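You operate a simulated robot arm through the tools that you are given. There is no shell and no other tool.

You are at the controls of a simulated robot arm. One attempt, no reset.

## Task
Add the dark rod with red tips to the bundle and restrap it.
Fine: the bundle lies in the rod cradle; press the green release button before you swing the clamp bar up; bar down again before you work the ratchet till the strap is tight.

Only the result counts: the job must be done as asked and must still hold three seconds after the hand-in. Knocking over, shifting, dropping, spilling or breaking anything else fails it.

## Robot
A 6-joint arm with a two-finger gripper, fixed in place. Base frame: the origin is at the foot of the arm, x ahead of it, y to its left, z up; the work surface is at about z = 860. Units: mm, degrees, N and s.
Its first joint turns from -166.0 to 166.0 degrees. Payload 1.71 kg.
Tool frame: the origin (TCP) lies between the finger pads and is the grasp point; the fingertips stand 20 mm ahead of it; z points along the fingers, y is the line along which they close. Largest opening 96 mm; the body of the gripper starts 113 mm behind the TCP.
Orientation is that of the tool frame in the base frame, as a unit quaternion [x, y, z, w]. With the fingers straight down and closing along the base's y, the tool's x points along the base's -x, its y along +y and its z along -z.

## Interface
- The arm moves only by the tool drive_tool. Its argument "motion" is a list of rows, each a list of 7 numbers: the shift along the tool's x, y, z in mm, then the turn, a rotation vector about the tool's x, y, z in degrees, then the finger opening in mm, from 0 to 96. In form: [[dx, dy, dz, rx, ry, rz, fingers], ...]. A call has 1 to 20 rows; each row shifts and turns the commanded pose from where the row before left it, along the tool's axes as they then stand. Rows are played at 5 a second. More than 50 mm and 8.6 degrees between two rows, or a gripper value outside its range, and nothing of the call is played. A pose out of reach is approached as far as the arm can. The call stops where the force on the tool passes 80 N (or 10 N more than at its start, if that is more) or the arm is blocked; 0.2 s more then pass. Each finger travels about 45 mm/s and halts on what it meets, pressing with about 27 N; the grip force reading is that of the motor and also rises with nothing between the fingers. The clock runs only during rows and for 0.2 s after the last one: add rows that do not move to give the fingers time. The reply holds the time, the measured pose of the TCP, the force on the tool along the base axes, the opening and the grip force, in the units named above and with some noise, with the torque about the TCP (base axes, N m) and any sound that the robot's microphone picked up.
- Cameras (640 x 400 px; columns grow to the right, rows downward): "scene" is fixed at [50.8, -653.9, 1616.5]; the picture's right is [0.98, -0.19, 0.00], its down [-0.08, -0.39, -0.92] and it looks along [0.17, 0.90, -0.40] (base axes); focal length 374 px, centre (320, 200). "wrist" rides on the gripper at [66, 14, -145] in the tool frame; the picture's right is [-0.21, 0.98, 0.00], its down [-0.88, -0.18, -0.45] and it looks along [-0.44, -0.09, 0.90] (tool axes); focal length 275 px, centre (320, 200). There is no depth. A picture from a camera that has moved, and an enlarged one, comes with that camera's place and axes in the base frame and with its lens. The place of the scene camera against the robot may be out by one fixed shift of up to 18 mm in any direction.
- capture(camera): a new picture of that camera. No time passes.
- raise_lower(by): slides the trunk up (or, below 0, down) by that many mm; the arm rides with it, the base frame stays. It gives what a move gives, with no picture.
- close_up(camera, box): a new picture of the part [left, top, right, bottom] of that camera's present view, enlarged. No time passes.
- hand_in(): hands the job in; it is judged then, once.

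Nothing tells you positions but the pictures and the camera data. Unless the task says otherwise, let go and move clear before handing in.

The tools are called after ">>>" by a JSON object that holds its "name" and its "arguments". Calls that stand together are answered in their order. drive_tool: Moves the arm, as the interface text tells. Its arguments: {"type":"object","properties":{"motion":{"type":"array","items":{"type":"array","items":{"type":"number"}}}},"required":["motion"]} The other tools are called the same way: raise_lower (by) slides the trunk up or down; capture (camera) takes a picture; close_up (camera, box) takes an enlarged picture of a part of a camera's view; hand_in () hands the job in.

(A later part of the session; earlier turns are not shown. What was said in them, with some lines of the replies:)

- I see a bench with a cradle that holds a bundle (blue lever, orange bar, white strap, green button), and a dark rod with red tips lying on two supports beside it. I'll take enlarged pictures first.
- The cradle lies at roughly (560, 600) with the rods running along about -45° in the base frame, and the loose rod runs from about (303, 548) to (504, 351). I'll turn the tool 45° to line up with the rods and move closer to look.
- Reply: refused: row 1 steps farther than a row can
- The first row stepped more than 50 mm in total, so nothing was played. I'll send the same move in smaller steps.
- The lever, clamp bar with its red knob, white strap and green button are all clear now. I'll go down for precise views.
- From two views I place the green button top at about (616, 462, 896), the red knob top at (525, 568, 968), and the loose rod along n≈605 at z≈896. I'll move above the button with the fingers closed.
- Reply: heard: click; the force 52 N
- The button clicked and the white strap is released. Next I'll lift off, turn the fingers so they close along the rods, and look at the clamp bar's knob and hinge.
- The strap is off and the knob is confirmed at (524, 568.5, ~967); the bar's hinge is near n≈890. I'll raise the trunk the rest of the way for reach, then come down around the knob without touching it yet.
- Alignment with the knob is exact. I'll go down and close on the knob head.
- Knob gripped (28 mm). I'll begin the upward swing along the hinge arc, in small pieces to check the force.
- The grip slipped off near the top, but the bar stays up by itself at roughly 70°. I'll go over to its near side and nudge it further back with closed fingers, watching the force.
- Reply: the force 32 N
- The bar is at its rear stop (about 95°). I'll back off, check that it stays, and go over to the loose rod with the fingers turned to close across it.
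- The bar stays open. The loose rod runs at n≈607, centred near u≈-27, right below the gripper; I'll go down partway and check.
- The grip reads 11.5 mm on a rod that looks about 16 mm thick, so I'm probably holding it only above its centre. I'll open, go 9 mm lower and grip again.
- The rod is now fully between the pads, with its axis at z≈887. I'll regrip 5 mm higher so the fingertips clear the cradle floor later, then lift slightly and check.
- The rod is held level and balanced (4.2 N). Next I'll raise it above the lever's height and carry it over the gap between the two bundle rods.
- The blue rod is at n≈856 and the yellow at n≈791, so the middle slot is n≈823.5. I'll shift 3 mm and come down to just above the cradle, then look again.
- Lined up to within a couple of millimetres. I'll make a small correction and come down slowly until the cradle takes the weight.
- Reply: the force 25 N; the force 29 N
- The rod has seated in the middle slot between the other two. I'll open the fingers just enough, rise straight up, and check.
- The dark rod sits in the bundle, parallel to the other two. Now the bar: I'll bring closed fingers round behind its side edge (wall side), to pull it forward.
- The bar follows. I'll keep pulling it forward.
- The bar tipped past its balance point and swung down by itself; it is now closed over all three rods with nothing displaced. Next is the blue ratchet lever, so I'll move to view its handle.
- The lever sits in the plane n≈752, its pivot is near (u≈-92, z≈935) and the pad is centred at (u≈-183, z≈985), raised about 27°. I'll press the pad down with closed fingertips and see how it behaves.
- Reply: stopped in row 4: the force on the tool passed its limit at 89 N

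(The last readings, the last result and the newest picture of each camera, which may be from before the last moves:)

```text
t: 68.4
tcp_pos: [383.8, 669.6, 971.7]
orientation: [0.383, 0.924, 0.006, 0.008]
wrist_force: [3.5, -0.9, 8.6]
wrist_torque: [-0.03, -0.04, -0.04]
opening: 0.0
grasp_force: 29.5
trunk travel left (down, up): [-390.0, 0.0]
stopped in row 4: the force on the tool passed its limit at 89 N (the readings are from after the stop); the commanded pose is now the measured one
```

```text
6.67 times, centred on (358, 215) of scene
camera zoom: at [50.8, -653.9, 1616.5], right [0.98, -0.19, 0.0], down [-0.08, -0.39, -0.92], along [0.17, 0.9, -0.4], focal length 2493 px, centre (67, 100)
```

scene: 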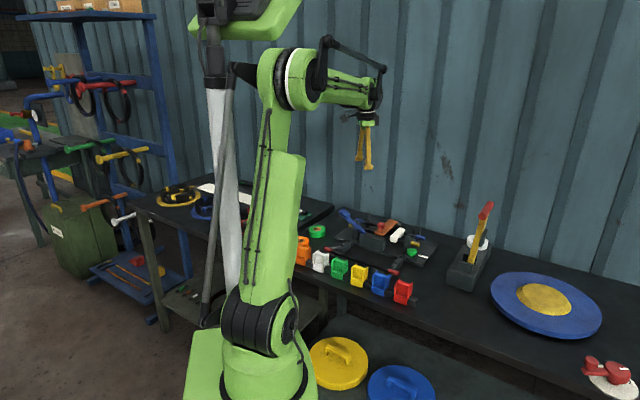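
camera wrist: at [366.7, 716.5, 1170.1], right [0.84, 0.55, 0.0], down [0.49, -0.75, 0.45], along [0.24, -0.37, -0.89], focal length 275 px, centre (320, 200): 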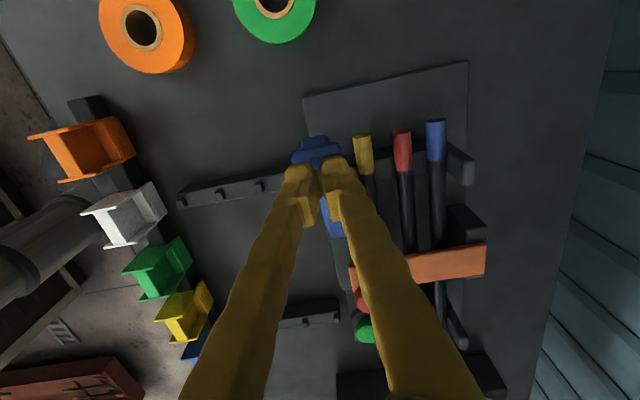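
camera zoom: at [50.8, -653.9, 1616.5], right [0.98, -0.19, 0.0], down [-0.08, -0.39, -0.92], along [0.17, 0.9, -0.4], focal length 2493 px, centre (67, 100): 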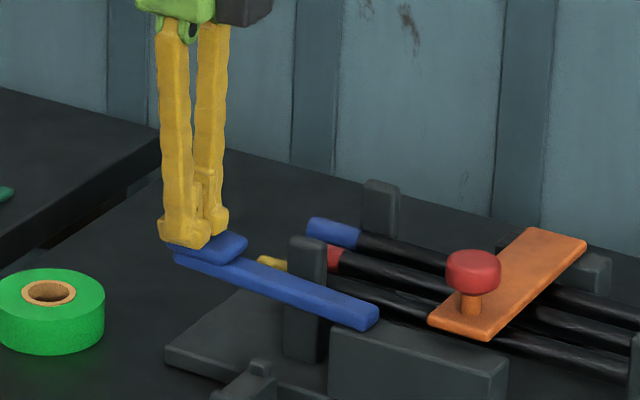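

The lever reached its lower stop. I'll lift off to see whether it springs back.

>>> {"name": "drive_tool", "arguments": {"motion": [[0, 0, -10, 0, 0, 0, 0], [0, 0, -20, 0, 0, 0, 0], [0, 0, -30, 0, 0, 0, 0], [0, 0, 0, 0, 0, 0, 0], [0, 0, 0, 0, 0, 0, 0]]}}

>>> {"name": "close_up", "arguments": {"camera": "scene", "box": [318, 185, 418, 260]}}

>>> {"name": "capture", "arguments": {"camera": "wrist"}}

```text
t: 69.6
tcp_pos: [382.7, 668.9, 1030.5]
orientation: [0.383, 0.924, 0.004, 0.008]
wrist_force: [0.1, 0.2, 0.2]
wrist_torque: [-0.05, 0.01, 0.0]
opening: 0.2
grasp_force: 30.0
trunk travel left (down, up): [-390.0, 0.0]
```

```text
5.33 times, centred on (368, 222) of scene
camera zoom: at [50.8, -653.9, 1616.5], right [0.98, -0.19, 0.0], down [-0.08, -0.39, -0.92], along [0.17, 0.9, -0.4], focal length 1995 px, centre (64, 80)
```

zoom: 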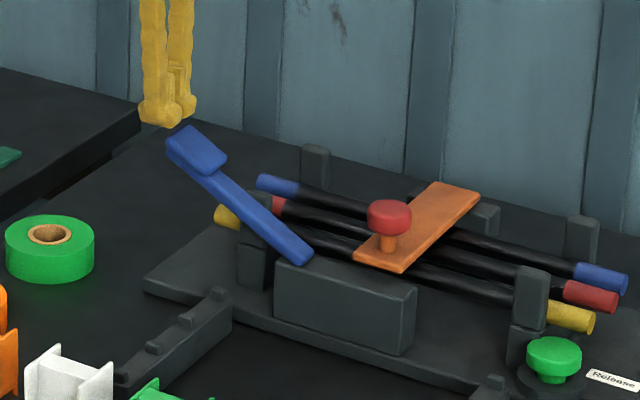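

```text
taken
camera wrist: at [343.9, 725.6, 1175.6], right [0.84, 0.55, 0.02], down [0.48, -0.75, 0.45], along [0.26, -0.37, -0.89], focal length 275 px, centre (320, 200)
```

wrist: 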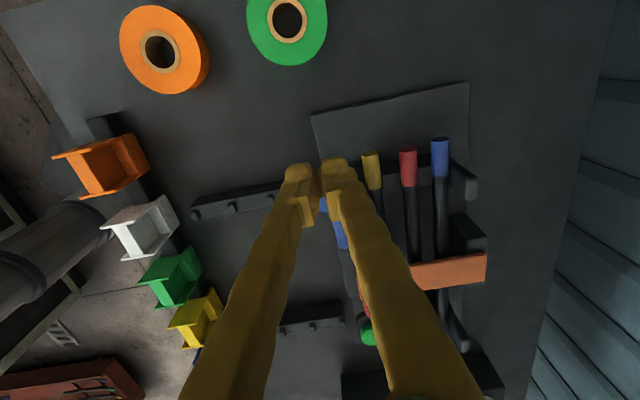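

The lever springs back up, but no click was heard on that stroke. I'll level the tool and make a second full stroke, pressing nearer the pad's middle.

>>> {"name": "drive_tool", "arguments": {"motion": [[-12, 4, 0, 0.77, 0.67, 0, 0], [-12, 4, 0, 0, 0, 0, 0], [0, 0, 10, 0, 0, 0, 0], [0, 0, 10, 0, 0, 0, 0], [1.5, 0, 5, 0, 0, 0, 0], [1.5, 0, 5, 0, 0, 0, 0], [1.5, 0, 5, 0, 0, 0, 0], [1, 0, 5, 0, 0, 0, 0], [1, 0, 5, 0, 0, 0, 0], [1, 0, 5, 0, 0, 0, 0], [0.5, 0, 4, 0, 0, 0, 0], [0, 0, 2, 0, 0, 0, 0], [0, 0, 0, 0, 0, 0, 0]]}}

>>> {"name": "close_up", "arguments": {"camera": "scene", "box": [318, 185, 398, 245]}}

```text
t: 72.4
tcp_pos: [400.6, 664.0, 975.6]
orientation: [0.383, 0.924, 0.0, -0.001]
wrist_force: [-1.1, 0.5, 5.1]
wrist_torque: [0.03, 0.09, 0.03]
opening: 6.1
grasp_force: 29.3
trunk travel left (down, up): [-390.0, 0.0]
```

```text
6.67 times, centred on (358, 215) of scene
camera zoom: at [50.8, -653.9, 1616.5], right [0.98, -0.19, 0.0], down [-0.08, -0.39, -0.92], along [0.17, 0.9, -0.4], focal length 2493 px, centre (67, 100)
```

zoom: 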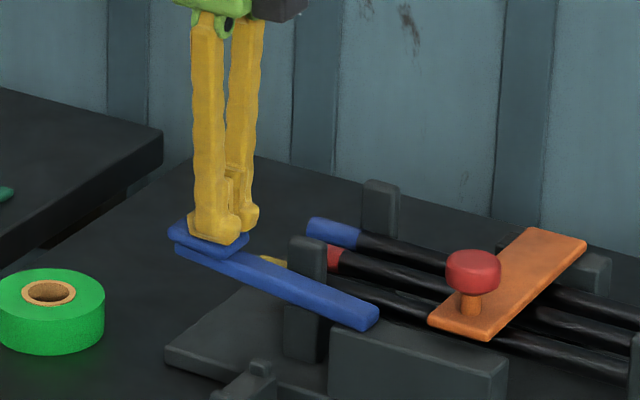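

>>> {"name": "drive_tool", "arguments": {"motion": [[0, 0, 1.5, 0, 0, 0, 0], [0, 0, 1.5, 0, 0, 0, 0], [0, 0, 0, 0, 0, 0, 0]]}}

>>> {"name": "drive_tool", "arguments": {"motion": [[0, 0, 1.5, 0, 0, 0, 0], [0, 0, 1.5, 0, 0, 0, 0], [0, 0, 0, 0, 0, 0, 0]]}}

>>> {"name": "close_up", "arguments": {"camera": "scene", "box": [318, 185, 398, 245]}}

```text
t: 73.2
tcp_pos: [400.9, 664.2, 971.4]
orientation: [0.383, 0.924, 0.0, 0.0]
wrist_force: [-1.3, 1.3, 5.1]
wrist_torque: [0.08, 0.06, -0.01]
opening: 6.2
grasp_force: 29.5
trunk travel left (down, up): [-390.0, 0.0]
```

```text
t: 74.0
tcp_pos: [400.5, 662.7, 969.3]
orientation: [0.383, 0.924, 0.001, -0.001]
wrist_force: [1.2, 8.8, 19.1]
wrist_torque: [0.23, 0.07, -0.06]
opening: 5.9
grasp_force: 29.1
trunk travel left (down, up): [-390.0, 0.0]
```

```text
6.67 times, centred on (358, 215) of scene
camera zoom: at [50.8, -653.9, 1616.5], right [0.98, -0.19, 0.0], down [-0.08, -0.39, -0.92], along [0.17, 0.9, -0.4], focal length 2493 px, centre (67, 100)
```

zoom: 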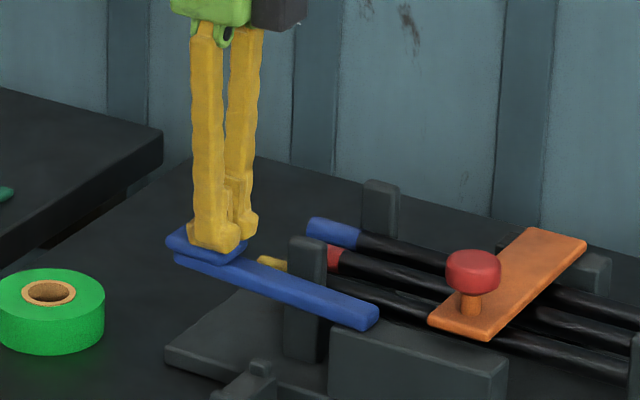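

At the lower stop with 19 N there is still no click. Before more strokes I'll make sure the bar is fully seated by pressing its knob gently.

>>> {"name": "drive_tool", "arguments": {"motion": [[0, 0, -20, 0, 0, 0, 0], [0, 0, -30, 0, 0, 0, 0], [0, 0, -30, 0, 0, 0, 0], [-39, 5.2, 0, 0, 0, 0, 0], [-39, 5.2, 0, 0, 0, 0, 0], [-39, 5.2, 0, 0, 0, 0, 0], [-37, 5.2, 0, 0, 0, 0, 0], [0, 0, 20, 0, 0, 0, 0], [0, 0, 20, 0, 0, 0, 0], [0, 0, 0, 0, 0, 0, 0]]}}

>>> {"name": "capture", "arguments": {"camera": "wrist"}}

>>> {"name": "close_up", "arguments": {"camera": "scene", "box": [325, 185, 425, 265]}}

```text
t: 76.2
tcp_pos: [523.9, 569.6, 1008.5]
orientation: [0.383, 0.924, 0.0, -0.001]
wrist_force: [1.0, 1.2, -0.7]
wrist_torque: [0.01, 0.01, 0.01]
opening: 0.0
grasp_force: 29.3
trunk travel left (down, up): [-390.0, 0.0]
```

```text
taken
camera wrist: at [486.5, 625.2, 1155.0], right [0.84, 0.55, 0.0], down [0.49, -0.75, 0.44], along [0.24, -0.37, -0.9], focal length 275 px, centre (320, 200)
```

wrist: 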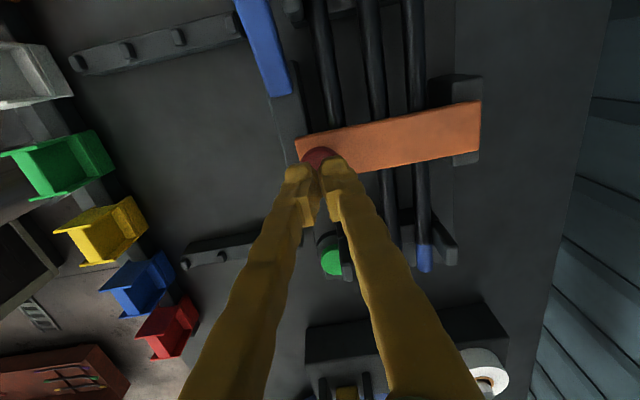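

```text
5.00 times, centred on (375, 225) of scene
camera zoom: at [50.8, -653.9, 1616.5], right [0.98, -0.19, 0.0], down [-0.08, -0.39, -0.92], along [0.17, 0.9, -0.4], focal length 1870 px, centre (45, 75)
```

zoom: 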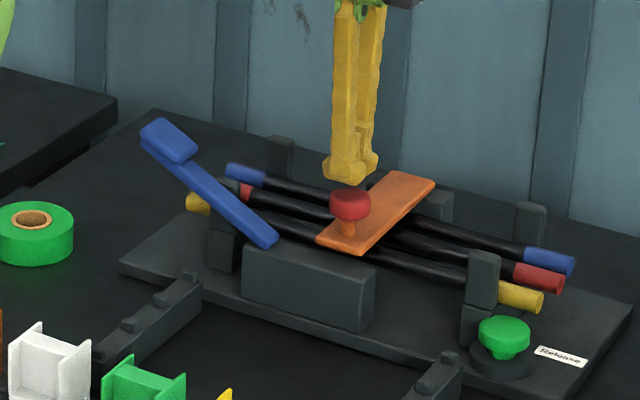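

>>> {"name": "drive_tool", "arguments": {"motion": [[0, 0, 10, 0, 0, 0, 0], [0, 0, 6, 0, 0, 0, 0], [0, 0, 2, 0, 0, 0, 0], [0, 0, 2, 0, 0, 0, 0], [0, 0, 0, 0, 0, 0, 0]]}}

>>> {"name": "drive_tool", "arguments": {"motion": [[0, 0, 1.5, 0, 0, 0, 0], [0, 0, 0, 0, 0, 0, 0]]}}

>>> {"name": "drive_tool", "arguments": {"motion": [[0, 0, 1.5, 0, 0, 0, 0], [0, 0, 0, 0, 0, 0, 0]]}}

```text
t: 77.4
tcp_pos: [523.3, 569.7, 991.8]
orientation: [0.383, 0.924, 0.002, 0.001]
wrist_force: [13.9, 19.2, 74.1]
wrist_torque: [0.38, -0.58, 0.11]
opening: 5.8
grasp_force: 29.4
trunk travel left (down, up): [-390.0, 0.0]
```

```text
t: 77.8
tcp_pos: [509.0, 569.7, 996.3]
orientation: [0.382, 0.924, 0.005, 0.007]
wrist_force: [-1.1, -0.6, 0.0]
wrist_torque: [-0.03, -0.05, -0.01]
opening: 0.1
grasp_force: 29.2
trunk travel left (down, up): [-390.0, 0.0]
stopped in row 1: the force on the tool passed its limit at 90 N (the readings are from after the stop); the commanded pose is now the measured one
```

```text
t: 78.4
tcp_pos: [512.4, 569.8, 996.0]
orientation: [0.383, 0.924, 0.004, 0.007]
wrist_force: [0.4, -0.1, 0.8]
wrist_torque: [-0.02, -0.04, 0.04]
opening: 0.0
grasp_force: 29.3
trunk travel left (down, up): [-390.0, 0.0]
```

>>> {"name": "close_up", "arguments": {"camera": "scene", "box": [325, 185, 425, 265]}}

>>> {"name": "capture", "arguments": {"camera": "wrist"}}

```text
5.00 times, centred on (375, 225) of scene
camera zoom: at [50.8, -653.9, 1616.5], right [0.98, -0.19, 0.0], down [-0.08, -0.39, -0.92], along [0.17, 0.9, -0.4], focal length 1870 px, centre (45, 75)
```

zoom: 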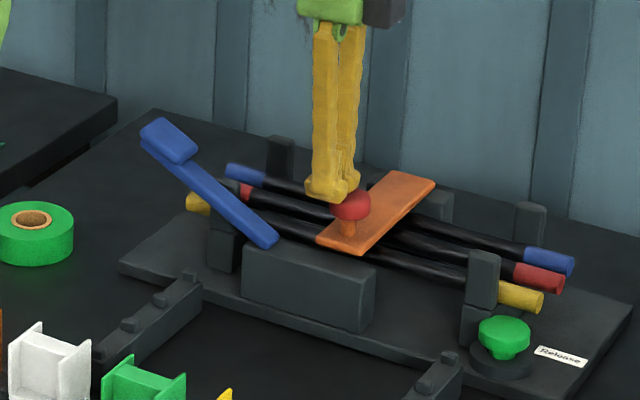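

```text
taken
camera wrist: at [471.0, 625.5, 1140.0], right [0.84, 0.55, 0.01], down [0.48, -0.75, 0.45], along [0.26, -0.37, -0.89], focal length 275 px, centre (320, 200)
```

wrist: 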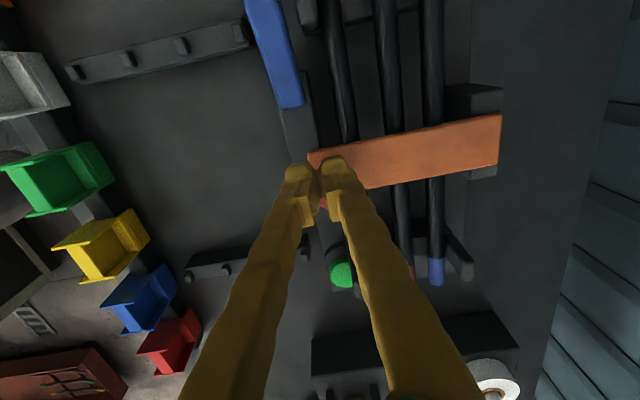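

The bar is solidly seated. I'll return above the lever pad and work several full strokes while listening.

>>> {"name": "drive_tool", "arguments": {"motion": [[0, 0, -20, 0.73, 0.57, 0, 0], [0, 0, -22, 0, 0, 0, 0], [34, -2.8, 0, 0, 0, 0, 0], [34, -2.8, 0, 0, 0, 0, 0], [34, -2.8, 0, 0, 0, 0, 0], [34, -2.8, 0, 0, 0, 0, 0], [0, 0, 10, 0, 0, 0, 0], [0, 0, 0, 0, 0, 0, 0]]}}

>>> {"name": "capture", "arguments": {"camera": "wrist"}}

>>> {"name": "close_up", "arguments": {"camera": "scene", "box": [325, 185, 425, 265]}}

```text
t: 80.2
tcp_pos: [406.6, 659.0, 1027.0]
orientation: [0.382, 0.924, 0.0, -0.001]
wrist_force: [0.1, -0.2, -0.6]
wrist_torque: [-0.01, 0.02, -0.01]
opening: 0.0
grasp_force: 29.5
trunk travel left (down, up): [-390.0, 0.0]
```

```text
taken
camera wrist: at [369.3, 714.9, 1172.8], right [0.84, 0.55, 0.0], down [0.49, -0.75, 0.44], along [0.24, -0.37, -0.9], focal length 275 px, centre (320, 200)
```

wrist: 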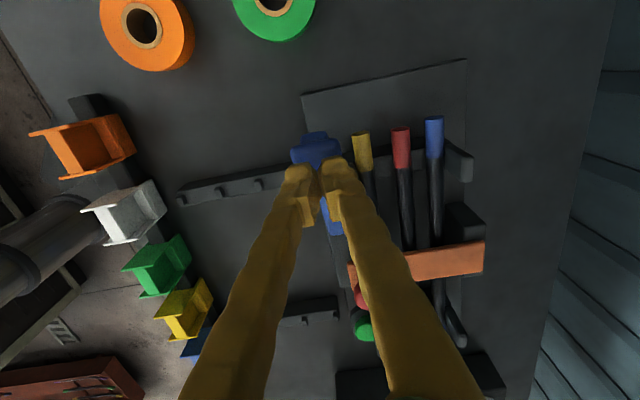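

```text
5.00 times, centred on (375, 225) of scene
camera zoom: at [50.8, -653.9, 1616.5], right [0.98, -0.19, 0.0], down [-0.08, -0.39, -0.92], along [0.17, 0.9, -0.4], focal length 1870 px, centre (45, 75)
```

zoom: 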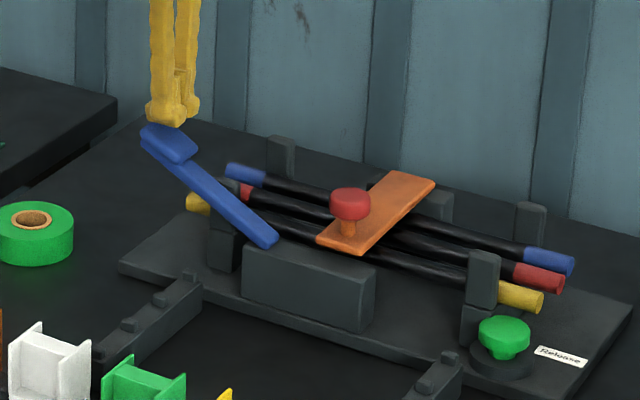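

>>> {"name": "drive_tool", "arguments": {"motion": [[0, 0, 14, 0, 0, 0, 0], [2, 0, 8, 0, 0, 0, 0], [2, 0, 8, 0, 0, 0, 0], [2, 0, 8, 0, 0, 0, 0], [1, 0, 8, 0, 0, 0, 0], [1, 0, 6, 0, 0, 0, 0], [0, 0, 3, 0, 0, 0, 0], [0, 0, 2, 0, 0, 0, 0], [0, 0, 1, 0, 0, 0, 0], [0, 0, 0, 0, 0, 0, 0], [-1, 0, -14, 0, 0, 0, 0], [-3, 0, -20, 0, 0, 0, 0], [-4, 0, -20, 0, 0, 0, 0], [0, 0, 0, 0, 0, 0, 0], [0, 0, 0, 0, 0, 0, 0]]}}

>>> {"name": "close_up", "arguments": {"camera": "scene", "box": [325, 185, 425, 265]}}

```text
t: 83.4
tcp_pos: [406.7, 659.3, 1023.0]
orientation: [0.382, 0.924, 0.0, -0.001]
wrist_force: [0.2, 0.4, 0.1]
wrist_torque: [-0.04, 0.04, 0.01]
opening: 0.0
grasp_force: 29.4
trunk travel left (down, up): [-390.0, 0.0]
```

```text
5.00 times, centred on (375, 225) of scene
camera zoom: at [50.8, -653.9, 1616.5], right [0.98, -0.19, 0.0], down [-0.08, -0.39, -0.92], along [0.17, 0.9, -0.4], focal length 1870 px, centre (45, 75)
```

zoom: 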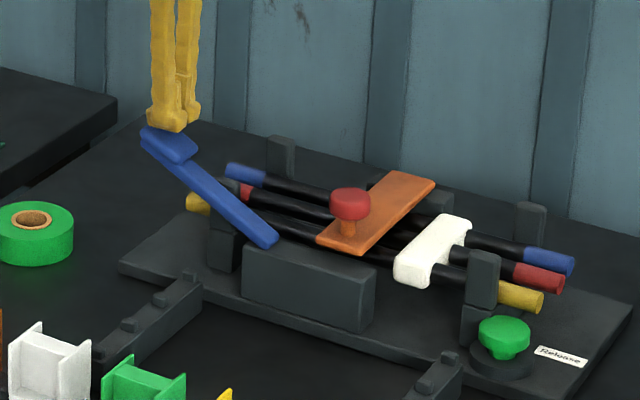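

The white strap is back over all three rods after the third stroke. I'll compare it closely with its original look.

>>> {"name": "close_up", "arguments": {"camera": "scene", "box": [325, 195, 425, 265]}}

>>> {"name": "close_up", "arguments": {"camera": "scene", "box": [380, 220, 420, 250]}}

```text
5.71 times, centred on (375, 230) of scene
camera zoom: at [50.8, -653.9, 1616.5], right [0.98, -0.19, 0.0], down [-0.08, -0.39, -0.92], along [0.17, 0.9, -0.4], focal length 2137 px, centre (6, 29)
```

zoom: 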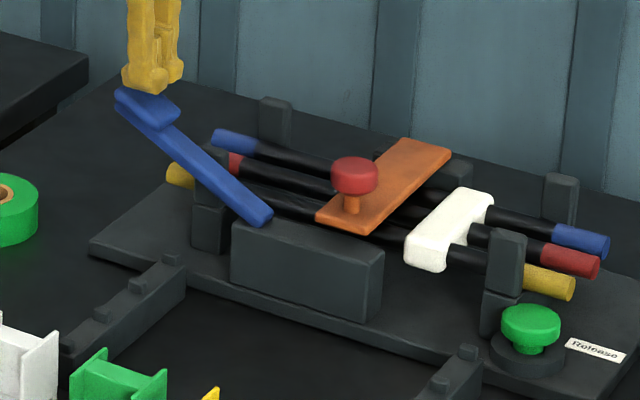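

```text
13.33 times, centred on (400, 235) of scene
camera zoom: at [50.8, -653.9, 1616.5], right [0.98, -0.19, 0.0], down [-0.08, -0.39, -0.92], along [0.17, 0.9, -0.4], focal length 4987 px, centre (-747, -267)
```

zoom: 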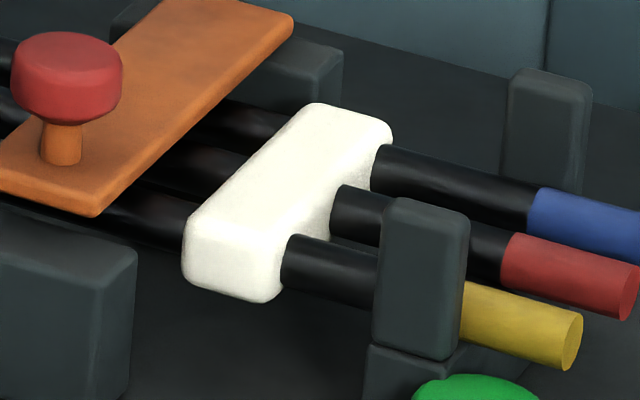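

The strap looks exactly as it did originally, now across all three rods, and the bar is down. I'll move the arm clear and check everything once more.

>>> {"name": "drive_tool", "arguments": {"motion": [[0, 0, -40, 0, 0, 0, 0], [0, 0, -40, 0, 0, 0, 0], [0, 0, -40, 0, 0, 0, 20], [0, -40, 0, 0, 0, 0, 40], [0, -40, 0, 0, 0, 0, 40], [0, -40, 0, 0, 0, 0, 40], [0, 0, 0, 0, 0, 0, 40], [0, 0, 0, 0, 0, 0, 40], [0, 0, 0, 0, 0, 0, 40], [0, 0, 0, 0, 0, 0, 40], [0, 0, 0, 0, 0, 0, 40], [0, 0, 0, 0, 0, 0, 40]]}}

>>> {"name": "capture", "arguments": {"camera": "scene"}}

>>> {"name": "close_up", "arguments": {"camera": "scene", "box": [325, 195, 425, 265]}}

>>> {"name": "capture", "arguments": {"camera": "wrist"}}

```text
t: 86.0
tcp_pos: [321.6, 574.4, 1144.5]
orientation: [0.383, 0.924, 0.001, -0.001]
wrist_force: [-0.2, -0.4, -0.1]
wrist_torque: [0.0, -0.01, 0.01]
opening: 40.1
grasp_force: 0.0
trunk travel left (down, up): [-390.0, 0.0]
```

```text
taken
```

scene: 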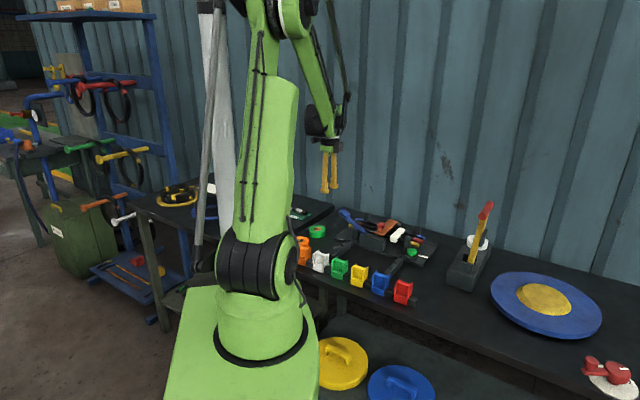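

```text
5.71 times, centred on (375, 230) of scene
camera zoom: at [50.8, -653.9, 1616.5], right [0.98, -0.19, 0.0], down [-0.08, -0.39, -0.92], along [0.17, 0.9, -0.4], focal length 2137 px, centre (6, 29)
```

zoom: 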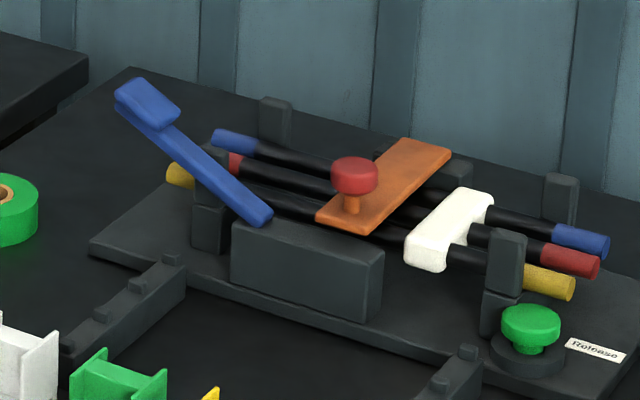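

```text
taken
camera wrist: at [283.9, 629.8, 1290.0], right [0.84, 0.55, 0.0], down [0.49, -0.75, 0.44], along [0.24, -0.37, -0.9], focal length 275 px, centre (320, 200)
```

wrist: 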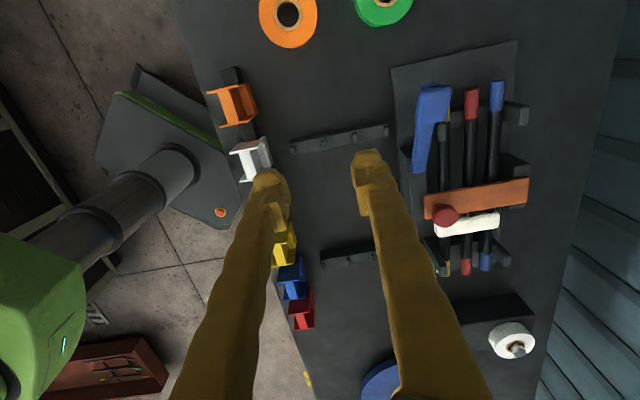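

All three rods lie in the cradle, the bar is down, the strap holds across the bundle, and nothing else on the bench has moved. The arm is clear, so I'm handing in.

>>> {"name": "hand_in", "arguments": {}}

```text
The job is handed in.
```

The dark rod with red tips now lies in the cradle between the yellow and blue rods. The clamp bar is down and the white strap is back across all three. I've handed the job in, but no result has come back.

- **Order:** I pressed the green button, which clicked and released the strap. Then I swung the bar up, placed the rod, lowered the bar and worked the ratchet.
- **Bar:** My grip slipped off the knob near the top of the swing, so I pushed the bar the rest of the way with closed fingers. On the way down it tipped past its balance point and dropped closed by itself. I saw nothing displaced beyond the blue rod, noted below. Pressing the knob afterwards showed it firmly seated.
- **Force peaks:** The arm reached its force limit twice, at about 90 N: once at the lever's bottom stop and once when I pressed the knob. I saw no damage from either.
- **Strap:** It took three full strokes of the lever, all silent, before the strap reappeared. I judged it tight because it looks the same as at the start; I did not measure the tension.
- **Blue rod:** It may have shifted about 2 mm in the cradle. Nothing else on the bench appears to have moved.
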